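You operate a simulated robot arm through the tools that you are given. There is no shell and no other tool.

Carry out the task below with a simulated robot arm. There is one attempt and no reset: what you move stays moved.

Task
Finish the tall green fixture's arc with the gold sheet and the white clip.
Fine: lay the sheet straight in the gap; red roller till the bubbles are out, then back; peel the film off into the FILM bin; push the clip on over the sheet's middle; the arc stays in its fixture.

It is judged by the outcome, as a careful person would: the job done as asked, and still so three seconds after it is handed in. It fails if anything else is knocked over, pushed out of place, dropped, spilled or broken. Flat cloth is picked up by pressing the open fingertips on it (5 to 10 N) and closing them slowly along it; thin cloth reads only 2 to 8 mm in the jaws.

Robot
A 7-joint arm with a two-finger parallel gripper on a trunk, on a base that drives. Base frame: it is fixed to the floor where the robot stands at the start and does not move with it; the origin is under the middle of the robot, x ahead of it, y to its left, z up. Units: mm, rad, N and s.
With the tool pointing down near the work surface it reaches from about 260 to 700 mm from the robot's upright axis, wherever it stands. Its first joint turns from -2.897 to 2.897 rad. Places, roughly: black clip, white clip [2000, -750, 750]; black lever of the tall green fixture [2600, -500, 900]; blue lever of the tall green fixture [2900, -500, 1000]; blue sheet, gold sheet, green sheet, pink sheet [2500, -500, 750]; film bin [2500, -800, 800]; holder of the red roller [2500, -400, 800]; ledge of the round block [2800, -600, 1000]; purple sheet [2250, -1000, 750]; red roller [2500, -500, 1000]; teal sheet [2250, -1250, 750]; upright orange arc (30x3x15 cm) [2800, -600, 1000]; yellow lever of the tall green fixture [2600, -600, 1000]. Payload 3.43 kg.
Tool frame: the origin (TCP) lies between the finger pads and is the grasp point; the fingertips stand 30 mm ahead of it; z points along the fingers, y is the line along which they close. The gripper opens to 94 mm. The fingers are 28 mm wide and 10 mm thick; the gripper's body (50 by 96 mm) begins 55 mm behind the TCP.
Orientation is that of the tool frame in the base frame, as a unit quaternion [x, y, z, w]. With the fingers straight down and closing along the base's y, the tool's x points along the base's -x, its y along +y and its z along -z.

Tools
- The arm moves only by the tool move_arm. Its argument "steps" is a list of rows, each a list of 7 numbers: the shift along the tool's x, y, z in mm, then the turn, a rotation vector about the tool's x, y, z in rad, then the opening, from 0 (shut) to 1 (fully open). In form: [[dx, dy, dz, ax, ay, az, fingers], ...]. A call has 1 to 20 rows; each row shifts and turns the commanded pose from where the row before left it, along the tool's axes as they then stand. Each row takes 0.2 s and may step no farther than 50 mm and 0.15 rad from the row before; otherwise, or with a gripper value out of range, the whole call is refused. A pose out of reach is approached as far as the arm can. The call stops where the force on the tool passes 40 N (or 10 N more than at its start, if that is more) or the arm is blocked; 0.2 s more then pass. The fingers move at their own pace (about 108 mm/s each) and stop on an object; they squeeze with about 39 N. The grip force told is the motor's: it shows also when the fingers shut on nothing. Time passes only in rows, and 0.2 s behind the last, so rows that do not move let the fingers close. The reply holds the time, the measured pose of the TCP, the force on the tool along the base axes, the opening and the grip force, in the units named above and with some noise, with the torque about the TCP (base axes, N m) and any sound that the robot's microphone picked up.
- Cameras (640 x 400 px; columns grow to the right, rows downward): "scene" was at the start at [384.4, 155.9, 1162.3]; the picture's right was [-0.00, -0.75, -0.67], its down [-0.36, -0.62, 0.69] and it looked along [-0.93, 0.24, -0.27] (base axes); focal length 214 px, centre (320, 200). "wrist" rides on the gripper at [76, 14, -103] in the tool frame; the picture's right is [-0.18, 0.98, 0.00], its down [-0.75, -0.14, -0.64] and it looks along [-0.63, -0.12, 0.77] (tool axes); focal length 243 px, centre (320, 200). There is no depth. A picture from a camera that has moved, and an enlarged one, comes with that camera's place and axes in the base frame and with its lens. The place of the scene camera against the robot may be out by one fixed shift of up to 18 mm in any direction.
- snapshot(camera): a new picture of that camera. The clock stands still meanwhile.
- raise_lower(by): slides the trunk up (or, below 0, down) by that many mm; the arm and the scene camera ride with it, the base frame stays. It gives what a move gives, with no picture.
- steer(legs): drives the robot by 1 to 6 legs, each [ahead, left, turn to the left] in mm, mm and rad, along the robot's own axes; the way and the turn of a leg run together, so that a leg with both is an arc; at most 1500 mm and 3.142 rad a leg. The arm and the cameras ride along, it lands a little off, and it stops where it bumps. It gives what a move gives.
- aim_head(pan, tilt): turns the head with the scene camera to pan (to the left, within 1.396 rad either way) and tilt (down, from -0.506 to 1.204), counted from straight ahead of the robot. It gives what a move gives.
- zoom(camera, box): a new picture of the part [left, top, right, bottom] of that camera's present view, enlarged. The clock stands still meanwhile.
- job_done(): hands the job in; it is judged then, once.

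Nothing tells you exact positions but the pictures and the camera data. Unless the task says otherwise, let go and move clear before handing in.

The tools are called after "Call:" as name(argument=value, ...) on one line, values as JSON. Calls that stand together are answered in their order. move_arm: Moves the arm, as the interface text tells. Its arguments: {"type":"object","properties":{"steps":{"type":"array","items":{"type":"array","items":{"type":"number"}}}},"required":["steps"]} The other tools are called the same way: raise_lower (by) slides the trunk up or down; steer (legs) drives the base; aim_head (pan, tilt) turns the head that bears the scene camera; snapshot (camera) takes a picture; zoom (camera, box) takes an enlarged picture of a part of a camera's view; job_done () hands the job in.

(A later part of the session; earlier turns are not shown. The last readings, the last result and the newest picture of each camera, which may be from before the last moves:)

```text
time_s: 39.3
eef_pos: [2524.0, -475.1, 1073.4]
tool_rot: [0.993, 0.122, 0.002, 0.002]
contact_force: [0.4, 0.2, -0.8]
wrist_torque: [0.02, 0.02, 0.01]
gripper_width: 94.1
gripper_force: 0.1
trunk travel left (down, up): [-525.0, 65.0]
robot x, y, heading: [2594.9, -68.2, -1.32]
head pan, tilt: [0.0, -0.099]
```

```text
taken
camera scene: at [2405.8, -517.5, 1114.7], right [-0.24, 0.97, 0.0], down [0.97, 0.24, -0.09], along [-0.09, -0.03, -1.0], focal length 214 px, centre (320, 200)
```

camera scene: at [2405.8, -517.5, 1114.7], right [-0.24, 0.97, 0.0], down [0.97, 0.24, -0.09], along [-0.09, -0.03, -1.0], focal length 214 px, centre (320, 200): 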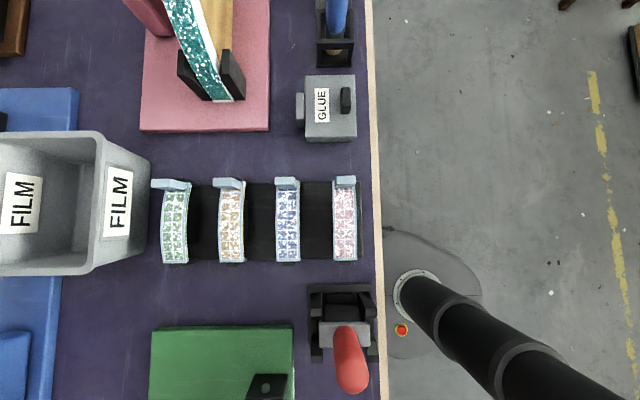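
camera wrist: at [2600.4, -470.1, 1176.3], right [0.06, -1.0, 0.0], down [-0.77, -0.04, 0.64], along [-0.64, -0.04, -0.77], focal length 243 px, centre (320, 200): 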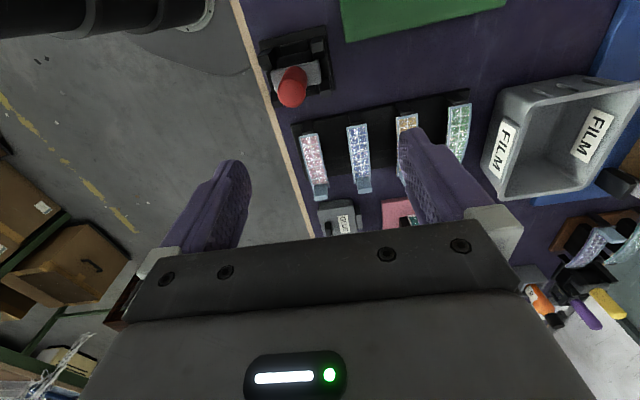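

Now the scene camera is over the rack. I'll zoom in on the gold sheet and the roller for geometry.

Call:
zoom(camera="scene", box=[140, 150, 380, 300])

Call:
zoom(camera="scene", box=[290, 270, 400, 400])

Call:
zoom(camera="wrist", box=[240, 20, 500, 220])

```text
2.67 times, centred on (260, 225) of scene
camera zoom: at [2405.8, -517.5, 1114.7], right [-0.24, 0.97, 0.0], down [0.97, 0.24, -0.09], along [-0.09, -0.03, -1.0], focal length 572 px, centre (480, 133)
```

zoom: 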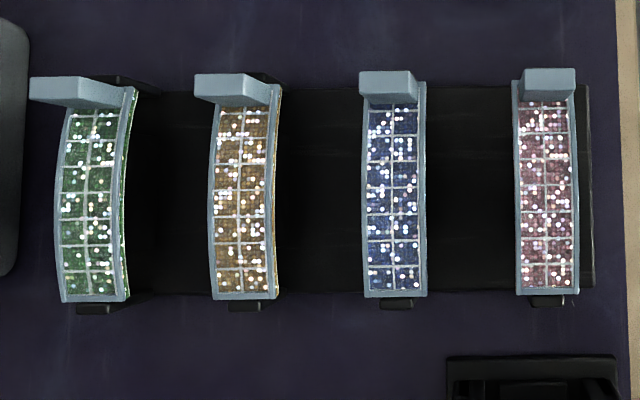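

```text
3.08 times, centred on (345, 335) of scene
camera zoom: at [2405.8, -517.5, 1114.7], right [-0.24, 0.97, 0.0], down [0.97, 0.24, -0.09], along [-0.09, -0.03, -1.0], focal length 660 px, centre (243, -215)
```

zoom: 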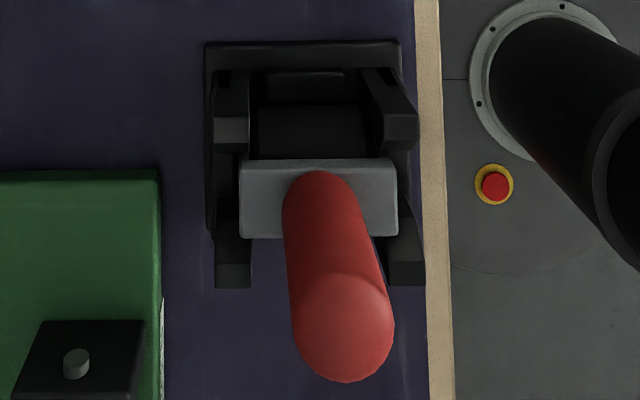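

```text
2.00 times, centred on (370, 120) of wrist
camera zoom: at [2600.4, -470.1, 1176.3], right [0.06, -1.0, 0.0], down [-0.77, -0.04, 0.64], along [-0.64, -0.04, -0.77], focal length 485 px, centre (220, 360)
```

zoom: 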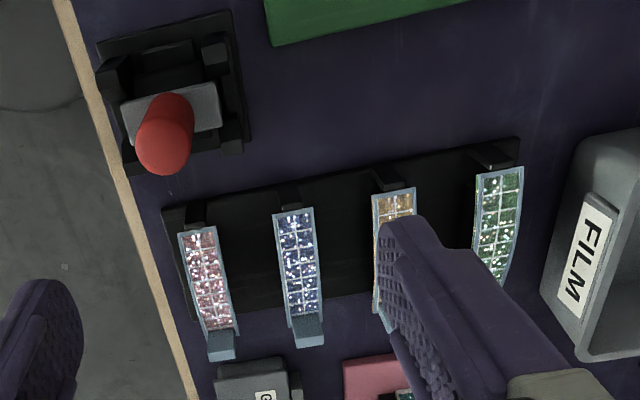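

The roller's handle is vertical at about (2525,-446), z≈850–925, its axle across (along n); the gold sheet's middle is near (2436,-611,847). I'll check what the tilted "scene" camera can see toward the fingers.

Call:
aim_head(pan=0, tilt=0.8)

Call:
snapshot(camera="scene")

Call:
aim_head(pan=-0.9, tilt=0.0)

Call:
snapshot(camera="scene")

```text
time_s: 40.5
eef_pos: [2524.4, -474.9, 1073.6]
tool_rot: [0.992, 0.123, 0.003, 0.001]
contact_force: [-0.3, -0.1, 0.3]
wrist_torque: [0.03, -0.04, -0.03]
gripper_width: 94.0
gripper_force: 0.1
trunk travel left (down, up): [-525.0, 65.0]
robot x, y, heading: [2599.1, -67.2, -1.318]
head pan, tilt: [0.0, 0.799]
```

```text
taken
camera scene: at [2484.2, -497.9, 1121.5], right [-0.24, 0.97, 0.0], down [0.67, 0.17, 0.72], along [0.7, 0.17, -0.69], focal length 214 px, centre (320, 200)
```

scene: 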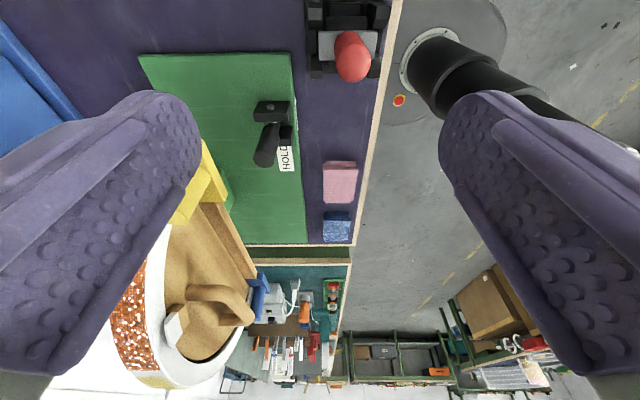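

```text
time_s: 41.7
eef_pos: [2523.4, -476.2, 1074.2]
tool_rot: [0.992, 0.123, 0.003, 0.002]
contact_force: [0.0, -1.0, 1.1]
wrist_torque: [0.02, -0.05, 0.01]
gripper_width: 93.9
gripper_force: 0.1
trunk travel left (down, up): [-525.0, 65.0]
robot x, y, heading: [2597.1, -67.1, -1.325]
head pan, tilt: [-0.901, 0.0]
```

```text
taken
camera scene: at [2397.1, -447.0, 1145.7], right [-0.16, 0.6, 0.78], down [0.97, 0.24, 0.01], along [-0.19, 0.76, -0.62], focal length 214 px, centre (320, 200)
```

scene: 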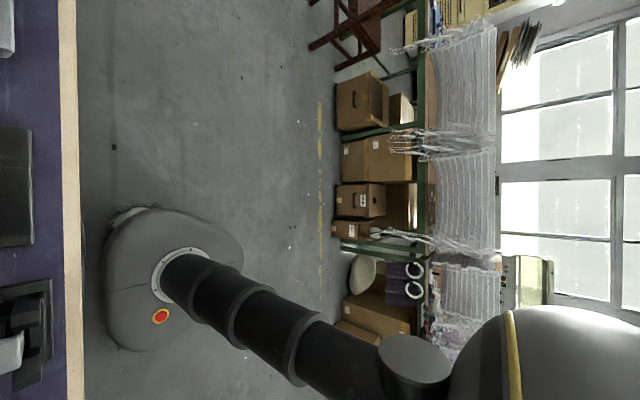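

With tilt 0.8 the scene camera sees the fingers from the front—useful for grasping. Now I'll pan the other way to see the sheets from the side.

Call:
aim_head(pan=0.7, tilt=0.1)

Call:
snapshot(camera="scene")

Call:
zoom(camera="scene", box=[200, 100, 440, 260])

```text
time_s: 43.4
eef_pos: [2523.1, -475.0, 1073.6]
tool_rot: [0.992, 0.123, 0.003, 0.001]
contact_force: [0.3, -0.8, 0.5]
wrist_torque: [0.02, 0.0, 0.01]
gripper_width: 94.2
gripper_force: 0.0
trunk travel left (down, up): [-525.0, 65.0]
robot x, y, heading: [2595.4, -68.5, -1.322]
head pan, tilt: [0.7, 0.099]
```

```text
taken
camera scene: at [2437.5, -570.6, 1131.7], right [-0.18, 0.74, -0.65], down [0.95, 0.3, 0.08], along [0.26, -0.6, -0.76], focal length 214 px, centre (320, 200)
```

scene: 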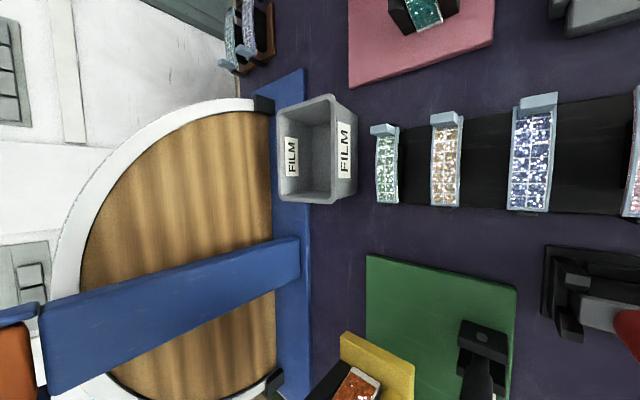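

```text
2.50 times, centred on (320, 180) of scene
camera zoom: at [2437.5, -570.6, 1131.7], right [-0.18, 0.74, -0.65], down [0.95, 0.3, 0.08], along [0.26, -0.6, -0.76], focal length 536 px, centre (320, 250)
```

zoom: 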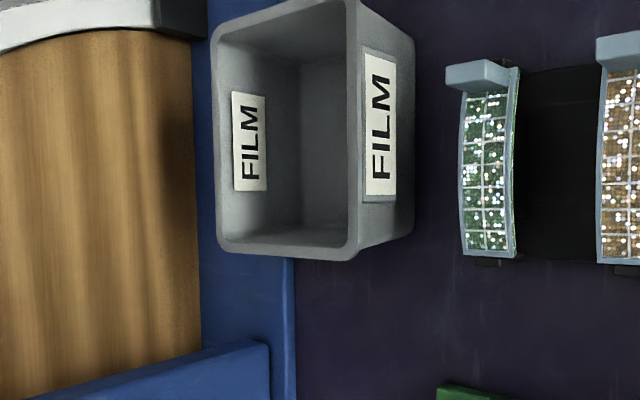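

I'll move above the gold sheet with the fingers partly open (60 mm, so neighbours are not touched) and check alignment with both cameras.

Call:
move_arm(steps=[[-29, 28, 0, 0, 0, 0, 0.64], [-29, 28, 0, 0, 0, 0, 0.64], [-29, 28, 0, 0, 0, 0, 0.64], [-30, 27, 0, 0, 0, 0, 0.64], [0, 0, 40, 0, 0, 0, 0.64], [0, 0, 40, 0, 0, 0, 0.64], [0, 0, 30, 0, 0, 0, 0.64], [0, 0, 0, 0, 0, 0, 0.64]])

Call:
aim_head(pan=0, tilt=0.6)

Call:
snapshot(camera="scene")

Call:
snapshot(camera="wrist")

```text
time_s: 45.2
eef_pos: [2437.4, -611.8, 963.6]
tool_rot: [0.992, 0.123, 0.002, 0.001]
contact_force: [0.2, -0.3, 0.3]
wrist_torque: [0.0, 0.01, 0.01]
gripper_width: 60.4
gripper_force: 0.1
trunk travel left (down, up): [-525.0, 65.0]
robot x, y, heading: [2592.2, -64.7, -1.324]
head pan, tilt: [0.7, 0.099]
```

```text
time_s: 46.2
eef_pos: [2437.4, -612.1, 963.5]
tool_rot: [0.992, 0.123, 0.003, 0.001]
contact_force: [0.0, 0.0, 0.1]
wrist_torque: [-0.01, -0.03, 0.03]
gripper_width: 60.2
gripper_force: 0.1
trunk travel left (down, up): [-525.0, 65.0]
robot x, y, heading: [2591.4, -70.0, -1.32]
head pan, tilt: [0.0, 0.6]
```

```text
taken
camera scene: at [2382.4, -638.0, 1003.2], right [-0.24, 0.97, 0.0], down [0.8, 0.2, 0.57], along [0.55, 0.14, -0.82], focal length 214 px, centre (320, 200)
```

scene: 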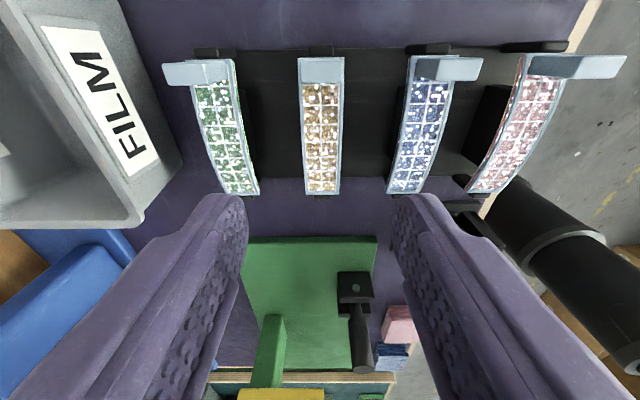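

```text
taken
camera wrist: at [2514.9, -606.0, 1065.8], right [0.06, -1.0, 0.0], down [-0.77, -0.05, 0.64], along [-0.64, -0.04, -0.77], focal length 243 px, centre (320, 200)
```

wrist: 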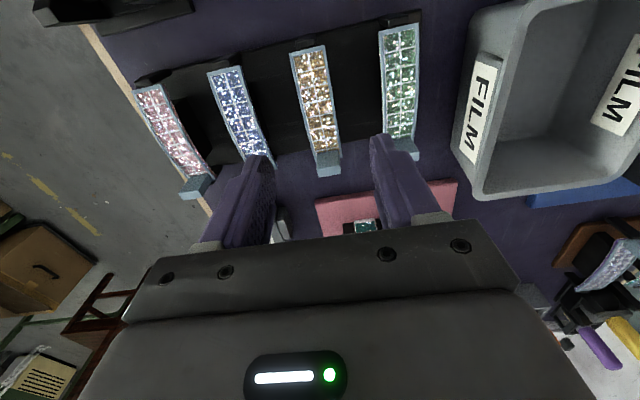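

The gold sheet is centred between the fingers. I'll descend in steps, keeping fingertips just above the sheet, and check again.

Call:
move_arm(steps=[[3, -2, 40, 0, 0, 0, 0.64], [0, 0, 36, 0, 0, 0, 0.64], [0, 0, 0, 0, 0, 0, 0.64]])

Call:
snapshot(camera="scene")

Call:
snapshot(camera="wrist")

```text
time_s: 47.0
eef_pos: [2439.4, -609.0, 885.4]
tool_rot: [0.992, 0.122, 0.003, 0.002]
contact_force: [-0.1, 0.6, -0.4]
wrist_torque: [0.02, 0.02, 0.0]
gripper_width: 60.3
gripper_force: 0.1
trunk travel left (down, up): [-525.0, 65.0]
robot x, y, heading: [2596.6, -65.4, -1.319]
head pan, tilt: [0.0, 0.6]
```

```text
taken
camera scene: at [2383.9, -636.1, 925.1], right [-0.24, 0.97, 0.0], down [0.8, 0.2, 0.57], along [0.55, 0.14, -0.82], focal length 214 px, centre (320, 200)
```

scene: 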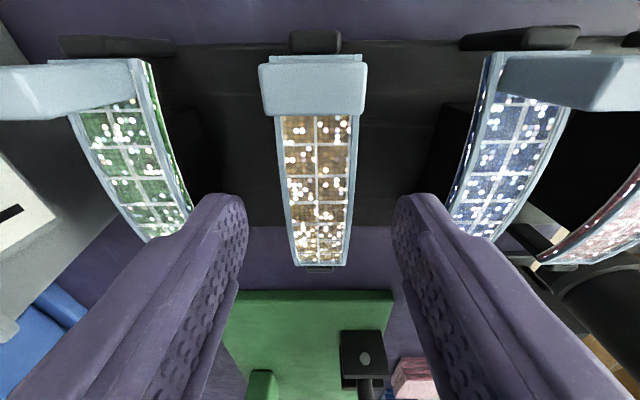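

```text
taken
camera wrist: at [2516.3, -604.1, 987.7], right [0.06, -1.0, 0.0], down [-0.77, -0.05, 0.64], along [-0.64, -0.04, -0.77], focal length 243 px, centre (320, 200)
```

wrist: 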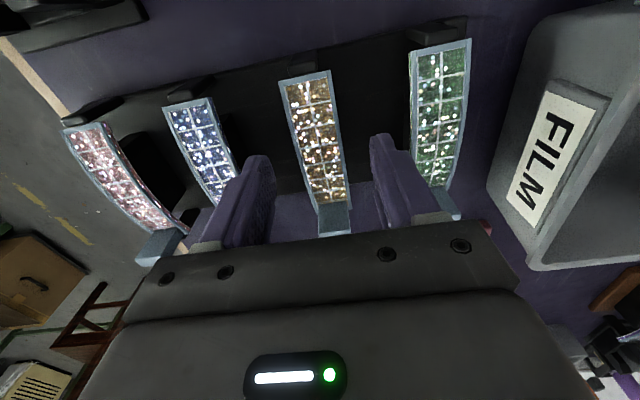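

The sheet lies about 0.03 rad yawed relative to the tool and is centred. I'll correct yaw, descend so the tips overlap its edges by ~6 mm, and close slowly.

Call:
move_arm(steps=[[0, 0, 8, 0, 0, -0.03, 0.64], [0, 0, 7, 0, 0, 0, 0.55], [0, 0, 0, 0, 0, 0, 0.45], [0, 0, 0, 0, 0, 0, 0.38]])

Call:
snapshot(camera="scene")

Call:
snapshot(camera="wrist")

```text
time_s: 48.0
eef_pos: [2438.6, -610.0, 872.5]
tool_rot: [0.991, 0.137, 0.002, 0.002]
contact_force: [0.1, -0.1, -0.1]
wrist_torque: [-0.01, -0.04, -0.03]
gripper_width: 35.6
gripper_force: 0.1
trunk travel left (down, up): [-525.0, 65.0]
robot x, y, heading: [2600.6, -65.9, -1.316]
head pan, tilt: [0.0, 0.6]
```

```text
taken
camera scene: at [2383.9, -637.3, 911.3], right [-0.27, 0.96, 0.0], down [0.79, 0.23, 0.57], along [0.55, 0.15, -0.82], focal length 214 px, centre (320, 200)
```

scene: 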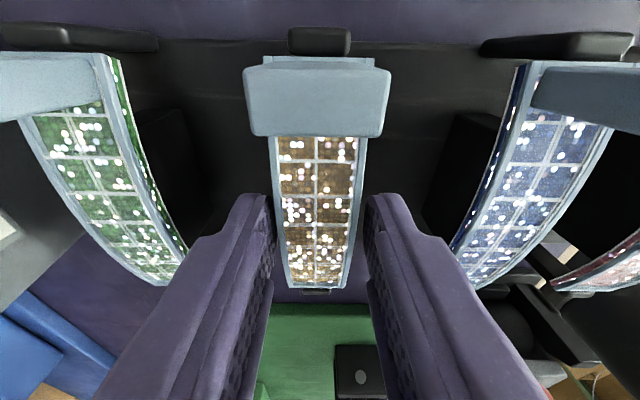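

```text
taken
camera wrist: at [2515.8, -601.4, 973.9], right [0.09, -1.0, 0.0], down [-0.77, -0.07, 0.64], along [-0.64, -0.06, -0.77], focal length 243 px, centre (320, 200)
```

wrist: 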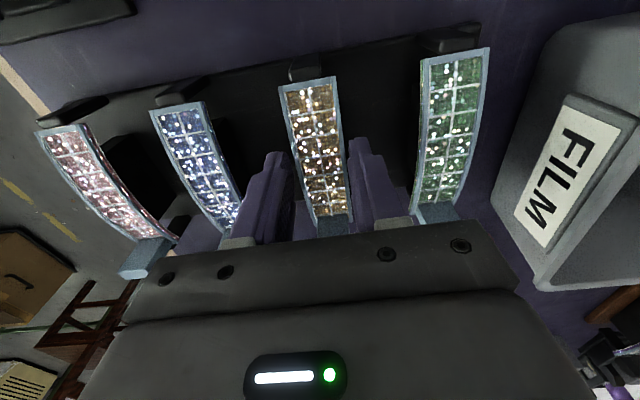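

Well aligned now. I'll zoom to check fingertip height relative to the sheet edges.

Call:
zoom(camera="scene", box=[220, 160, 420, 320])

Call:
zoom(camera="wrist", box=[240, 60, 400, 240])

```text
2.50 times, centred on (320, 240) of scene
camera zoom: at [2383.9, -637.3, 911.3], right [-0.27, 0.96, 0.0], down [0.79, 0.23, 0.57], along [0.55, 0.15, -0.82], focal length 536 px, centre (320, 100)
```

zoom: 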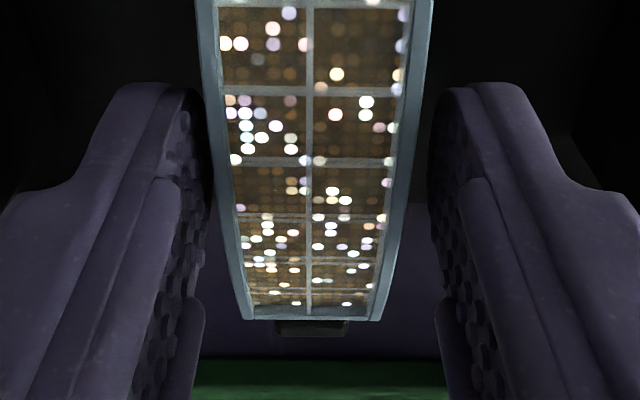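

```text
2.22 times, centred on (320, 150) of wrist
camera zoom: at [2515.8, -601.4, 973.9], right [0.09, -1.0, 0.0], down [-0.77, -0.07, 0.64], along [-0.64, -0.06, -0.77], focal length 539 px, centre (320, 311)
```

zoom: 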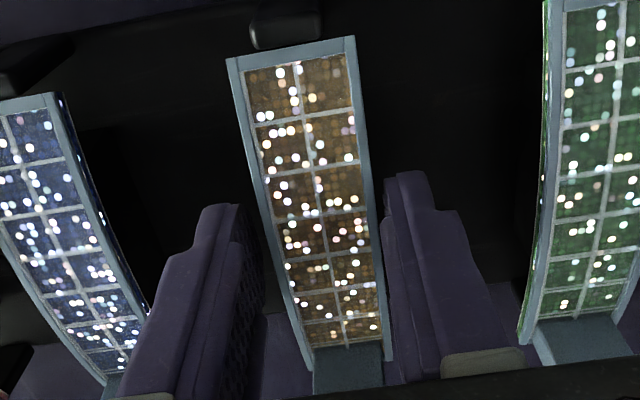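

I'll close the fingers on the sheet's edges and read the width.

Call:
move_arm(steps=[[0, 0, 2, 0, 0, 0, 0.34], [0, 0, 0, 0, 0, 0, 0.3], [0, 0, 0, 0, 0, 0, 0.25], [0, 0, 0, 0, 0, 0, 0.2], [0, 0, 0, 0, 0, 0, 0.2]])

Call:
zoom(camera="scene", box=[220, 40, 420, 320])

```text
time_s: 49.2
eef_pos: [2440.0, -609.9, 869.4]
tool_rot: [0.99, 0.138, 0.003, 0.002]
contact_force: [0.7, 0.4, -0.8]
wrist_torque: [-0.01, -0.01, 0.0]
gripper_width: 27.8
gripper_force: 39.3
trunk travel left (down, up): [-525.0, 65.0]
robot x, y, heading: [2597.6, -70.1, -1.32]
head pan, tilt: [0.0, 0.6]
```

```text
1.43 times, centred on (320, 180) of scene
camera zoom: at [2384.1, -637.1, 909.4], right [-0.27, 0.96, 0.0], down [0.79, 0.23, 0.57], along [0.55, 0.15, -0.82], focal length 306 px, centre (320, 229)
```

zoom: 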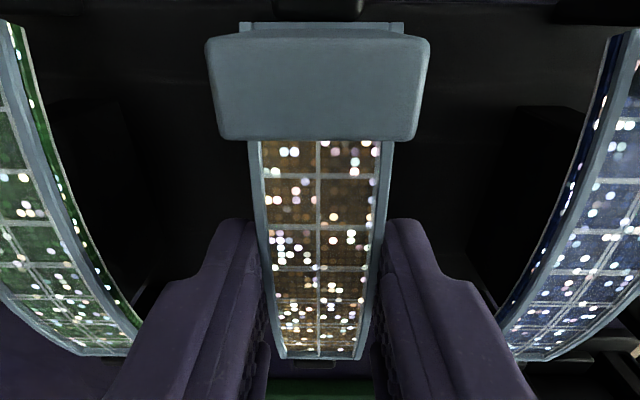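

Gripped at 27.8 mm. I'll lift straight up slowly and verify it comes free alone.

Call:
move_arm(steps=[[0, 0, -5, 0, 0, 0, 0.2], [0, 0, -10, 0, 0, 0, 0.2], [0, 0, -15, 0, 0, 0, 0.2], [0, 0, 0, 0, 0, 0, 0.2]])

Call:
snapshot(camera="scene")

Call:
snapshot(camera="wrist")

```text
time_s: 50.2
eef_pos: [2437.9, -607.9, 901.4]
tool_rot: [0.99, 0.138, 0.003, 0.001]
contact_force: [0.2, 0.4, -0.6]
wrist_torque: [0.01, 0.02, 0.0]
gripper_width: 28.0
gripper_force: 38.7
trunk travel left (down, up): [-525.0, 65.0]
robot x, y, heading: [2598.2, -67.3, -1.324]
head pan, tilt: [0.0, 0.6]
```

```text
taken
camera scene: at [2383.1, -636.3, 940.8], right [-0.27, 0.96, 0.0], down [0.79, 0.23, 0.57], along [0.55, 0.15, -0.82], focal length 214 px, centre (320, 200)
```

scene: 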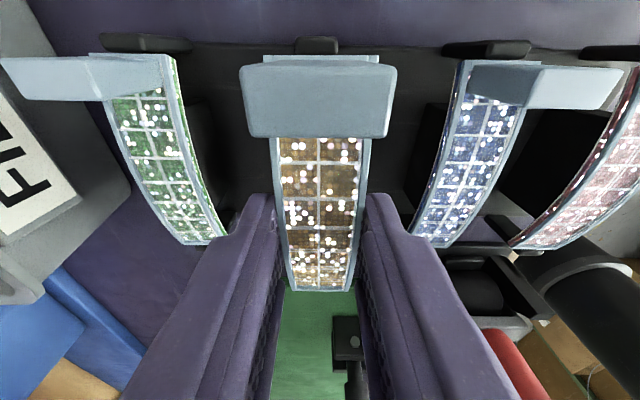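

```text
taken
camera wrist: at [2515.0, -600.4, 1003.4], right [0.09, -1.0, 0.0], down [-0.77, -0.07, 0.64], along [-0.64, -0.06, -0.77], focal length 243 px, centre (320, 200)
```

wrist: 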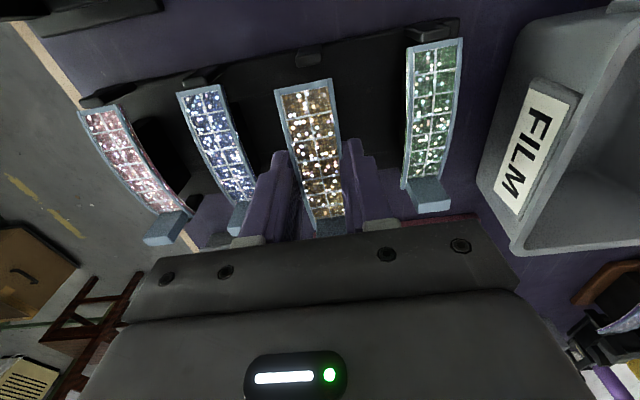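

The gold sheet came free alone. I'll lift high and carry it over toward the gap at a safe height.

Call:
move_arm(steps=[[0, 0, -45, 0, 0, 0, 0.2], [0, 0, -45, 0, 0, 0, 0.2], [0, 0, -45, 0, 0, 0, 0.2], [0, 0, -45, 0, 0, 0, 0.2], [0, 0, -45, 0, 0, 0, 0.2], [0, 0, -45, 0, 0, 0, 0.2], [42, 8, -10, 0, 0, 0, 0.2], [42, 8, 0, 0, 0, 0, 0.2], [42, 8, 0, 0, 0, 0, 0.2], [42, 8, 0, 0, 0, 0, 0.2], [0, 0, 0, 0, 0, 0, 0.2]])

Call:
snapshot(camera="scene")

Call:
snapshot(camera="wrist")

```text
time_s: 52.6
eef_pos: [2611.1, -589.4, 1183.3]
tool_rot: [0.991, 0.137, 0.002, 0.001]
contact_force: [-0.3, -0.5, 0.4]
wrist_torque: [-0.01, 0.0, 0.02]
gripper_width: 28.0
gripper_force: 38.7
trunk travel left (down, up): [-525.0, 65.0]
robot x, y, heading: [2592.7, -69.6, -1.321]
head pan, tilt: [0.0, 0.6]
```

```text
taken
camera scene: at [2555.1, -617.6, 1222.3], right [-0.27, 0.96, 0.0], down [0.79, 0.23, 0.57], along [0.55, 0.15, -0.82], focal length 214 px, centre (320, 200)
```

scene: 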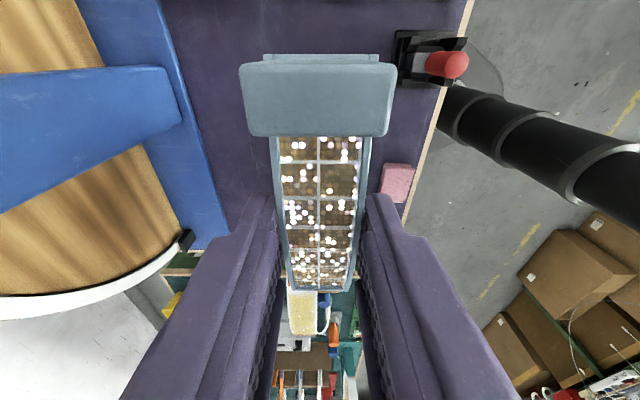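

```text
taken
camera wrist: at [2687.0, -581.8, 1284.9], right [0.09, -1.0, 0.0], down [-0.77, -0.07, 0.64], along [-0.64, -0.06, -0.77], focal length 243 px, centre (320, 200)
```

wrist: 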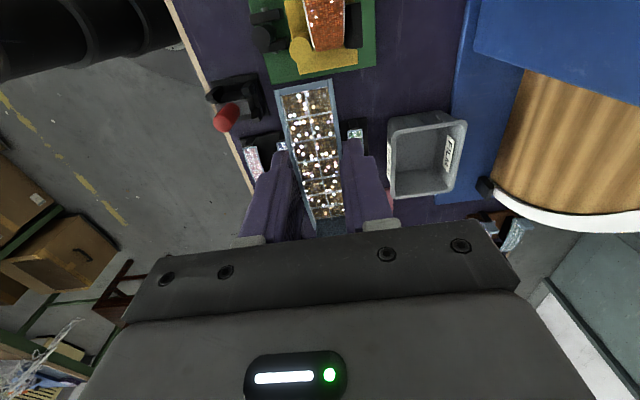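

I'll pass on over the arc to put the downward-looking camera right above the gap for measurement.

Call:
move_arm(steps=[[42, 5.4, 0, 0, 0, 0, 0.2], [42, 5.4, 0, 0, 0, 0, 0.2], [42, 5.4, 0, 0, 0, 0, 0.2], [42, 5.4, 0, 0, 0, 0, 0.2], [42, 5.4, 0, 0, 0, 0, 0.2], [42, 5.4, 0, 0, 0, 0, 0.2], [42, 5.4, 0, 0, 0, 0, 0.2], [0, 0, 0, 0, 0, 0, 0.2]])

Call:
aim_head(pan=0, tilt=0.0)

Call:
snapshot(camera="scene")

Call:
snapshot(camera="wrist")

```text
time_s: 54.5
eef_pos: [2903.6, -549.0, 1180.5]
tool_rot: [0.991, 0.137, 0.002, 0.001]
contact_force: [-0.5, 0.2, 0.1]
wrist_torque: [0.01, -0.01, 0.0]
gripper_width: 27.9
gripper_force: 39.4
trunk travel left (down, up): [-525.0, 65.0]
robot x, y, heading: [2594.5, -68.5, -1.318]
head pan, tilt: [0.0, 0.6]
```

```text
time_s: 55.5
eef_pos: [2904.2, -548.0, 1181.1]
tool_rot: [0.99, 0.138, 0.002, 0.002]
contact_force: [-0.7, 0.6, -0.7]
wrist_torque: [-0.01, -0.02, 0.01]
gripper_width: 28.3
gripper_force: 39.3
trunk travel left (down, up): [-525.0, 65.0]
robot x, y, heading: [2597.6, -65.9, -1.326]
head pan, tilt: [0.0, 0.0]
```

```text
taken
camera scene: at [2796.4, -591.6, 1218.7], right [-0.27, 0.96, 0.0], down [0.96, 0.27, 0.01], along [0.01, 0.0, -1.0], focal length 214 px, centre (320, 200)
```

scene: 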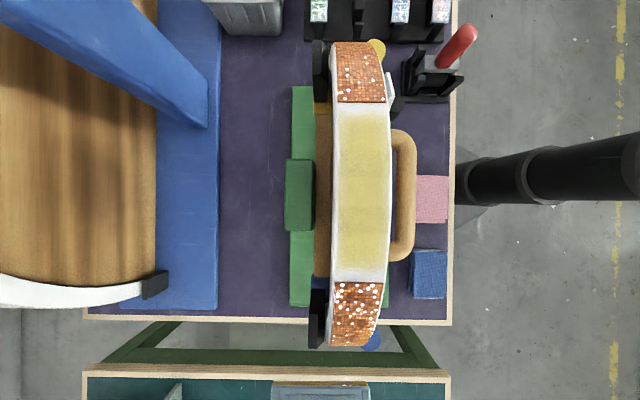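

```text
taken
camera wrist: at [2981.3, -540.7, 1283.1], right [0.09, -1.0, 0.0], down [-0.77, -0.07, 0.64], along [-0.64, -0.06, -0.77], focal length 243 px, centre (320, 200)
```

wrist: 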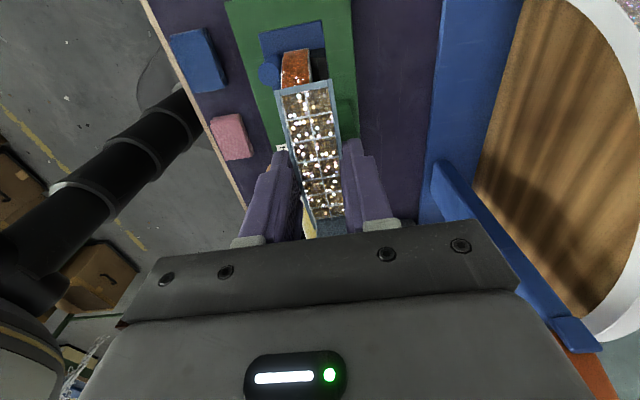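

The overhead camera now shows the arc and gap clearly. I'll zoom for measurement.

Call:
zoom(camera="scene", box=[250, 30, 450, 190])

Call:
zoom(camera="scene", box=[250, 190, 450, 350])

```text
2.50 times, centred on (350, 110) of scene
camera zoom: at [2796.4, -591.6, 1218.7], right [-0.27, 0.96, 0.0], down [0.96, 0.27, 0.01], along [0.01, 0.0, -1.0], focal length 536 px, centre (245, 425)
```

zoom: 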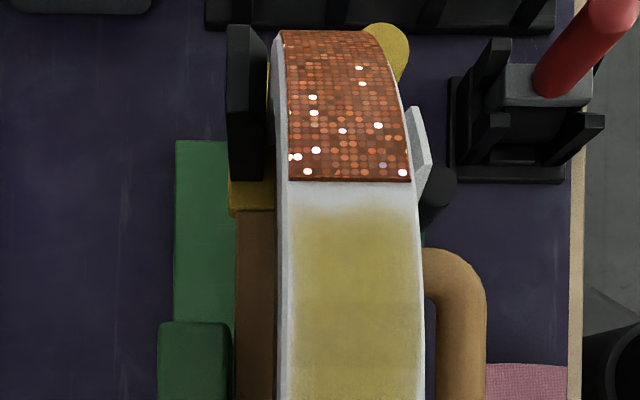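

```text
2.50 times, centred on (350, 270) of scene
camera zoom: at [2796.4, -591.6, 1218.7], right [-0.27, 0.96, 0.0], down [0.96, 0.27, 0.01], along [0.01, 0.0, -1.0], focal length 536 px, centre (245, 25)
```

zoom: 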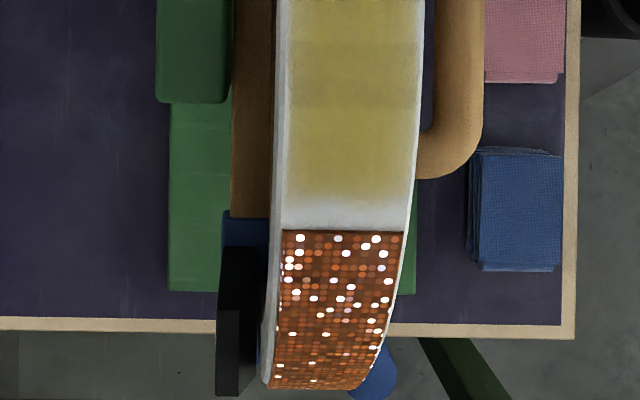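

The gap is centred at the arc's top, at about (2788,-557) with the arc at yaw ≈0.26. I calibrated the scene camera's shift (about 12 mm along n, -5 mm along e1, +5 mm in z). Now I'll hover the sheet over the gap.

Call:
move_arm(steps=[[0, 0, 0, 0, 0, 0.015, 0.2], [-37, -8, 0, 0, 0, 0, 0.2], [-36, -8, 0, 0, 0, 0, 0.2], [-36, -7, 0, 0, 0, 0, 0.2], [0, 0, 15, 0, 0, 0, 0.2], [0, 0, 15, 0, 0, 0, 0.2], [0, 0, 0, 0, 0, 0, 0.2]])

Call:
aim_head(pan=0, tilt=0.5)

Call:
snapshot(camera="scene")

Call:
snapshot(camera="wrist")

```text
time_s: 57.0
eef_pos: [2792.5, -555.6, 1152.4]
tool_rot: [0.991, 0.13, 0.002, 0.002]
contact_force: [-0.4, 0.0, -0.2]
wrist_torque: [-0.04, 0.01, -0.01]
gripper_width: 27.9
gripper_force: 39.1
trunk travel left (down, up): [-525.0, 65.0]
robot x, y, heading: [2594.9, -64.1, -1.32]
head pan, tilt: [0.0, 0.0]
```

```text
time_s: 58.0
eef_pos: [2792.5, -555.0, 1152.7]
tool_rot: [0.991, 0.131, 0.002, 0.001]
contact_force: [-0.2, -0.3, -0.5]
wrist_torque: [-0.01, 0.02, -0.01]
gripper_width: 27.9
gripper_force: 38.5
trunk travel left (down, up): [-525.0, 65.0]
robot x, y, heading: [2597.0, -66.3, -1.326]
head pan, tilt: [0.0, 0.499]
```

```text
taken
camera scene: at [2728.1, -585.2, 1189.5], right [-0.26, 0.97, 0.0], down [0.85, 0.23, 0.48], along [0.47, 0.12, -0.88], focal length 214 px, centre (320, 200)
```

scene: 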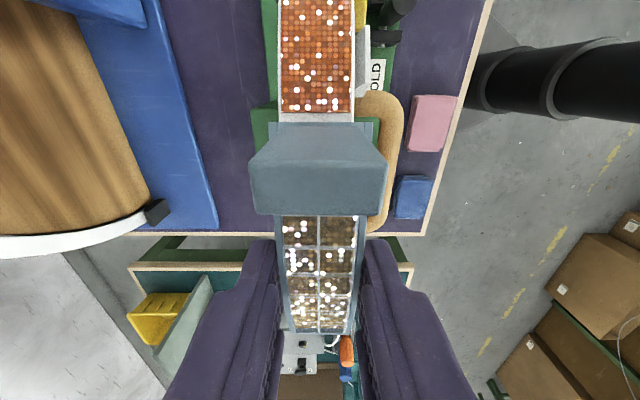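

```text
taken
camera wrist: at [2869.1, -548.9, 1254.7], right [0.08, -1.0, 0.0], down [-0.77, -0.06, 0.64], along [-0.64, -0.05, -0.77], focal length 243 px, centre (320, 200)
```

wrist: 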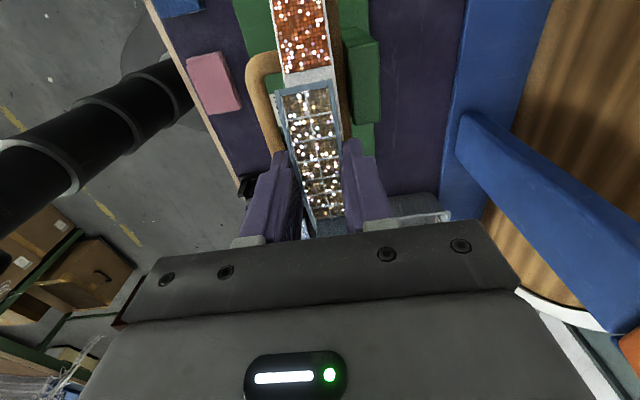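

The sheet hovers over the gap and looks nearly aligned. I'll zoom in on both views.

Call:
zoom(camera="scene", box=[240, 60, 400, 160])

Call:
zoom(camera="wrist", box=[240, 30, 400, 130])

```text
4.00 times, centred on (320, 110) of scene
camera zoom: at [2728.1, -585.2, 1189.5], right [-0.26, 0.97, 0.0], down [0.85, 0.23, 0.48], along [0.47, 0.12, -0.88], focal length 858 px, centre (320, 560)
```

zoom: 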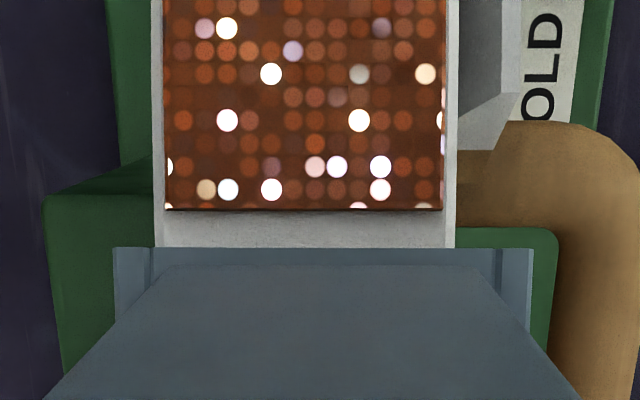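

```text
4.00 times, centred on (320, 80) of wrist
camera zoom: at [2869.1, -548.9, 1254.7], right [0.08, -1.0, 0.0], down [-0.77, -0.06, 0.64], along [-0.64, -0.05, -0.77], focal length 970 px, centre (320, 680)
```

zoom: 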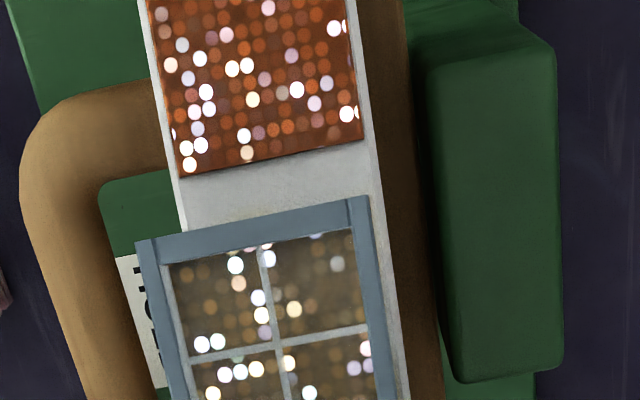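

The sheet needs a ~1.7 mm shift along the tool's y to centre on the arc; yaw looks right. I'll lower 15 mm and compare the ends again with less parallax.

Call:
move_arm(steps=[[0, 1.7, 8, 0, 0, 0, 0.2], [0, 0, 7, 0, 0, 0, 0.2], [0, 0, 0, 0, 0, 0, 0.2]])

Call:
zoom(camera="scene", box=[240, 60, 400, 160])

Call:
zoom(camera="wrist", box=[240, 30, 400, 130])

Call:
zoom(camera="wrist", box=[220, 60, 420, 240])

```text
time_s: 58.8
eef_pos: [2791.8, -557.2, 1140.1]
tool_rot: [0.991, 0.131, 0.003, 0.002]
contact_force: [-0.2, 0.3, 10.6]
wrist_torque: [0.01, 0.09, -0.02]
gripper_width: 27.7
gripper_force: 39.0
trunk travel left (down, up): [-525.0, 65.0]
robot x, y, heading: [2595.6, -68.1, -1.316]
head pan, tilt: [0.0, 0.499]
```

```text
4.00 times, centred on (320, 110) of scene
camera zoom: at [2727.6, -586.2, 1176.5], right [-0.26, 0.97, -0.01], down [0.85, 0.23, 0.48], along [0.47, 0.12, -0.88], focal length 858 px, centre (320, 560)
```

zoom: 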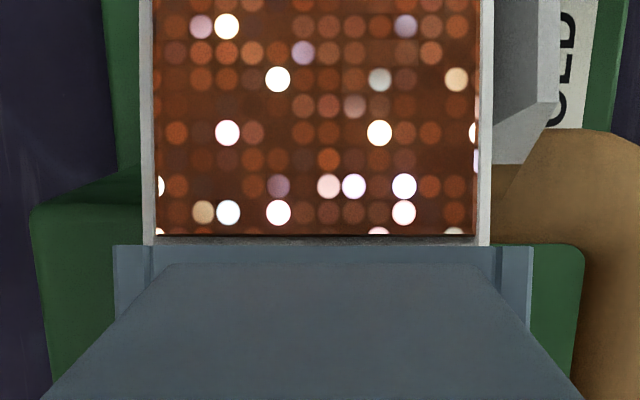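

```text
4.00 times, centred on (320, 80) of wrist
camera zoom: at [2868.5, -549.8, 1241.7], right [0.08, -1.0, 0.0], down [-0.77, -0.06, 0.64], along [-0.64, -0.05, -0.77], focal length 970 px, centre (320, 680)
```

zoom: 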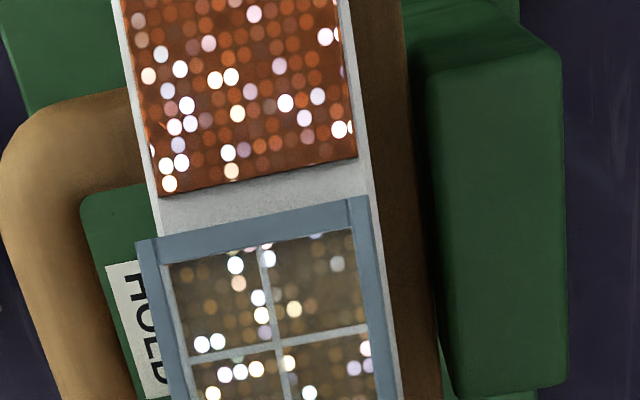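

```text
2.22 times, centred on (320, 150) of wrist
camera zoom: at [2868.5, -549.8, 1241.7], right [0.08, -1.0, 0.0], down [-0.77, -0.06, 0.64], along [-0.64, -0.05, -0.77], focal length 539 px, centre (320, 311)
```

zoom: 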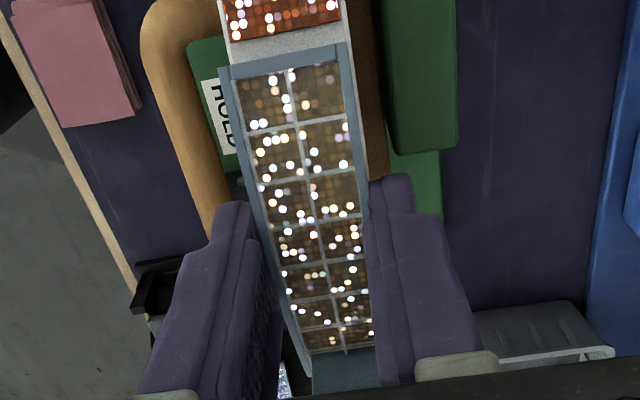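

I feel contact (≈10 N) at about arc-top z≈1110; the sheet sits ~1.7 mm too far toward the tab side. I'll lift 4 mm, shift by +1.6/+0.5 mm, and re-check.

Call:
move_arm(steps=[[0, 0, -5, 0, 0, 0, 0.2], [1.6, 0.5, 0, 0, 0, 0, 0.2], [0, 0, 0, 0, 0, 0, 0.2]])

Call:
zoom(camera="scene", box=[240, 60, 400, 160])

Call:
zoom(camera="wrist", box=[240, 30, 400, 130])

```text
time_s: 59.6
eef_pos: [2793.2, -555.7, 1142.4]
tool_rot: [0.991, 0.131, 0.003, 0.002]
contact_force: [0.6, 0.0, -0.9]
wrist_torque: [-0.01, 0.03, -0.04]
gripper_width: 27.7
gripper_force: 39.2
trunk travel left (down, up): [-525.0, 65.0]
robot x, y, heading: [2597.8, -66.8, -1.324]
head pan, tilt: [0.0, 0.499]
```

```text
4.00 times, centred on (320, 110) of scene
camera zoom: at [2729.2, -585.9, 1180.3], right [-0.26, 0.97, 0.0], down [0.85, 0.23, 0.48], along [0.47, 0.12, -0.88], focal length 858 px, centre (320, 560)
```

zoom: 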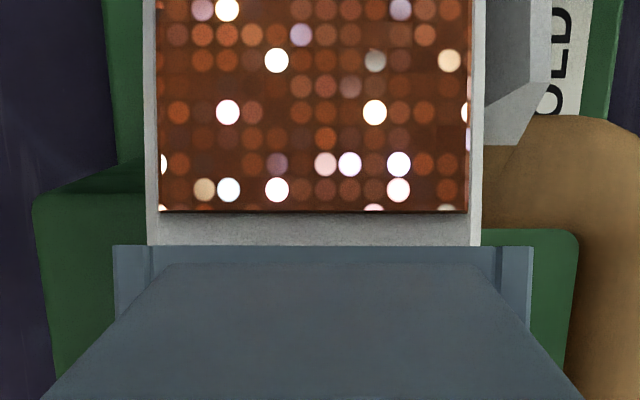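

```text
4.00 times, centred on (320, 80) of wrist
camera zoom: at [2870.2, -549.7, 1245.5], right [0.08, -1.0, 0.0], down [-0.77, -0.06, 0.64], along [-0.64, -0.05, -0.77], focal length 970 px, centre (320, 680)
```

zoom: 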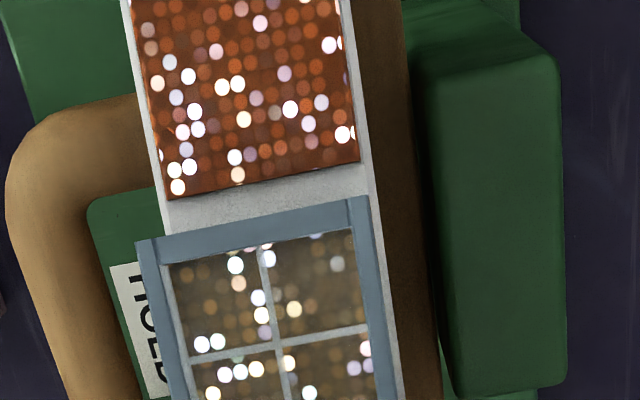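

Now clear of contact and margins look nearly even. One more tiny shift (+0.3, +1.0), then lower gently to contact.

Call:
move_arm(steps=[[0.3, 1.0, 0, 0, 0, 0, 0.2], [0, 0, 2, 0, 0, 0, 0.2], [0, 0, 1.5, 0, 0, 0, 0.2], [0, 0, 0, 0, 0, 0, 0.2]])

Call:
zoom(camera="scene", box=[240, 60, 400, 160])

Call:
zoom(camera="wrist", box=[240, 30, 400, 130])

```text
time_s: 60.6
eef_pos: [2793.8, -555.5, 1138.4]
tool_rot: [0.992, 0.13, 0.003, 0.002]
contact_force: [0.1, 0.1, 4.9]
wrist_torque: [0.0, 0.02, -0.02]
gripper_width: 27.9
gripper_force: 38.7
trunk travel left (down, up): [-525.0, 65.0]
robot x, y, heading: [2596.7, -68.1, -1.321]
head pan, tilt: [0.0, 0.499]
```

```text
4.00 times, centred on (320, 110) of scene
camera zoom: at [2729.8, -586.4, 1176.5], right [-0.26, 0.97, 0.0], down [0.85, 0.23, 0.48], along [0.47, 0.12, -0.88], focal length 858 px, centre (320, 560)
```

zoom: 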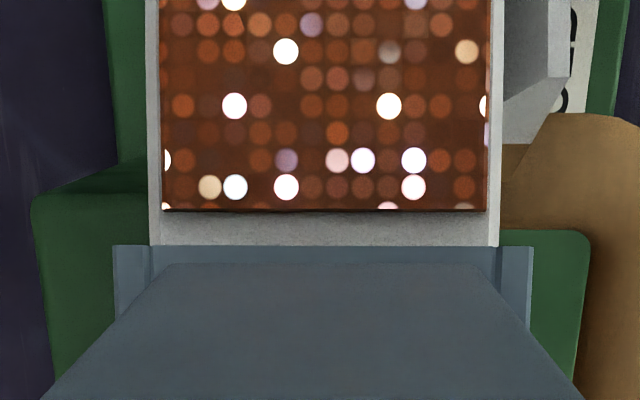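

```text
4.00 times, centred on (320, 80) of wrist
camera zoom: at [2870.7, -550.1, 1241.7], right [0.08, -1.0, 0.0], down [-0.77, -0.06, 0.64], along [-0.64, -0.05, -0.77], focal length 970 px, centre (320, 680)
```

zoom: 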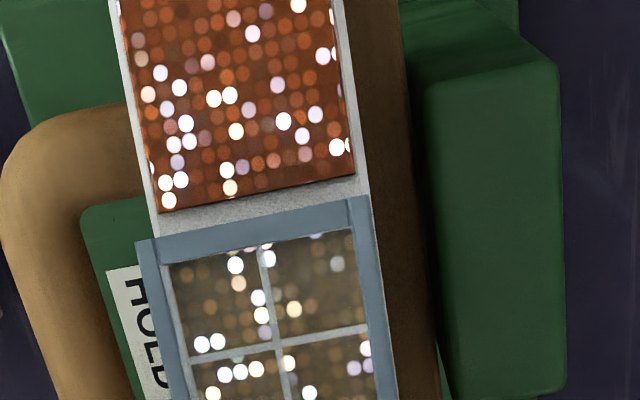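

Margins are now about 1 mm at each end and lateral alignment is within 0.2 mm. I'll open the fingers slowly to lay the sheet down.

Call:
move_arm(steps=[[0, 0, 0, 0, 0, 0, 0.31], [0, 0, 0, 0, 0, 0, 0.34], [0, 0, 0, 0, 0, 0, 0.38], [0, 0, 0, 0, 0, 0, 0.42], [0, 0, 0, 0, 0, 0, 0.42]])

Call:
snapshot(camera="scene")

Call:
zoom(camera="scene", box=[240, 60, 400, 160])

Call:
zoom(camera="wrist", box=[200, 30, 440, 230])

```text
time_s: 61.8
eef_pos: [2794.8, -555.9, 1138.8]
tool_rot: [0.991, 0.13, 0.002, 0.002]
contact_force: [-0.4, 0.0, 0.4]
wrist_torque: [0.0, -0.01, 0.0]
gripper_width: 39.6
gripper_force: 0.0
trunk travel left (down, up): [-525.0, 65.0]
robot x, y, heading: [2594.6, -67.7, -1.321]
head pan, tilt: [0.0, 0.499]
```

```text
taken
camera scene: at [2729.9, -586.5, 1176.1], right [-0.26, 0.97, 0.0], down [0.85, 0.23, 0.48], along [0.47, 0.12, -0.88], focal length 214 px, centre (320, 200)
```

scene: 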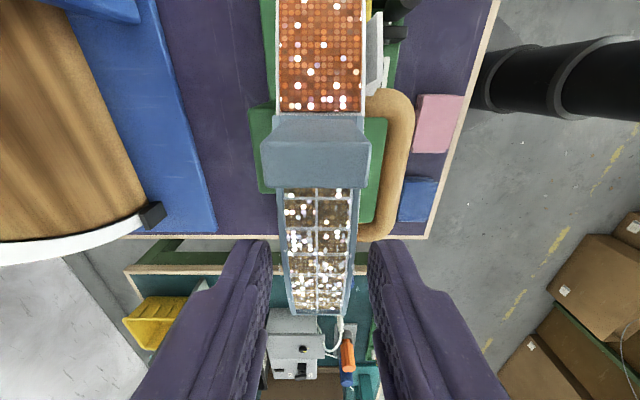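

```text
4.00 times, centred on (320, 110) of scene
camera zoom: at [2729.9, -586.5, 1176.1], right [-0.26, 0.97, 0.0], down [0.85, 0.23, 0.48], along [0.47, 0.12, -0.88], focal length 858 px, centre (320, 560)
```

zoom: 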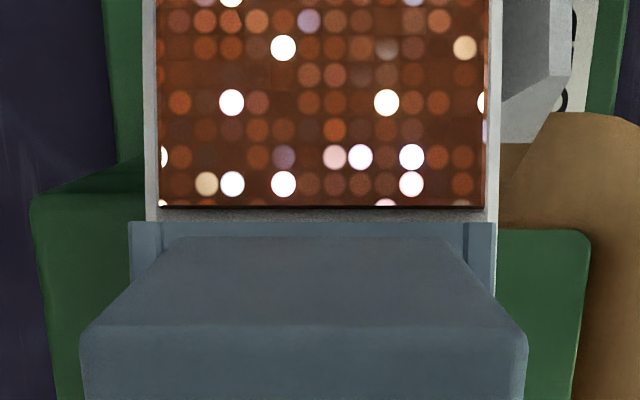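

```text
2.00 times, centred on (320, 130) of wrist
camera zoom: at [2870.8, -550.3, 1241.3], right [0.08, -1.0, 0.0], down [-0.77, -0.06, 0.64], along [-0.64, -0.05, -0.77], focal length 485 px, centre (320, 340)
```

zoom: 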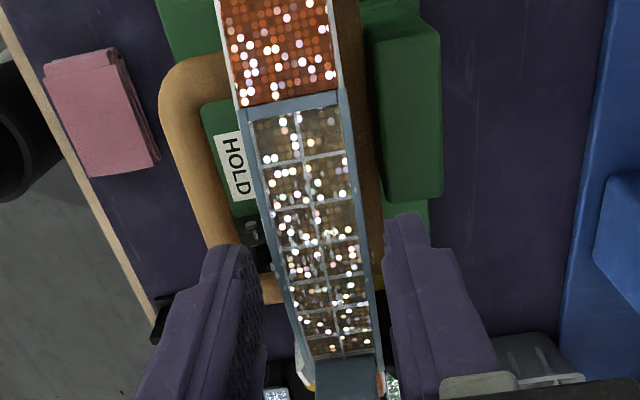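

The sheet dropped onto the arc. I'll retreat upward a bit and inspect its seating at both ends.

Call:
move_arm(steps=[[0, 0, 0, 0, 0, 0, 0.6], [0, 0, -20, 0, 0, 0, 0.6], [0, 0, -30, 0, 0, 0, 0.6], [0, 0, 0, 0, 0, 0, 0.6]])

Call:
zoom(camera="wrist", box=[240, 30, 400, 230])

Call:
zoom(camera="scene", box=[240, 40, 400, 200])

```text
time_s: 62.8
eef_pos: [2793.7, -557.8, 1188.1]
tool_rot: [0.991, 0.13, 0.003, 0.001]
contact_force: [-0.6, -0.4, -0.2]
wrist_torque: [-0.01, 0.04, -0.01]
gripper_width: 56.6
gripper_force: 0.1
trunk travel left (down, up): [-525.0, 65.0]
robot x, y, heading: [2594.4, -69.5, -1.32]
head pan, tilt: [0.0, 0.499]
```

```text
2.00 times, centred on (320, 130) of wrist
camera zoom: at [2870.6, -551.3, 1290.9], right [0.08, -1.0, 0.0], down [-0.77, -0.06, 0.64], along [-0.64, -0.05, -0.77], focal length 485 px, centre (320, 340)
```

zoom: 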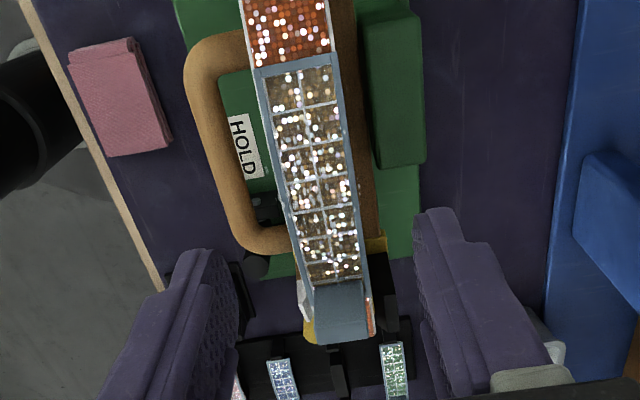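

```text
2.50 times, centred on (320, 120) of scene
camera zoom: at [2729.6, -587.4, 1225.7], right [-0.26, 0.97, 0.0], down [0.85, 0.23, 0.48], along [0.47, 0.12, -0.88], focal length 536 px, centre (320, 400)
```

zoom: 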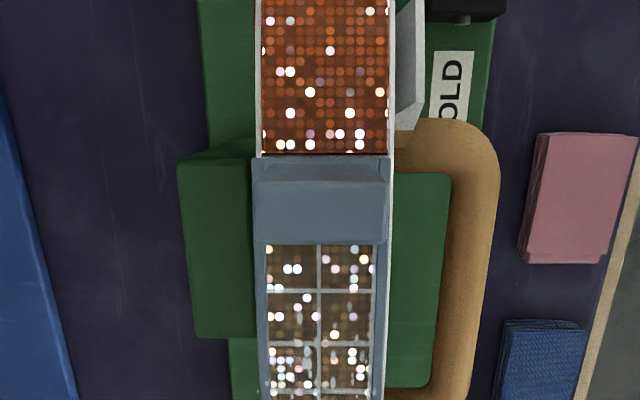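

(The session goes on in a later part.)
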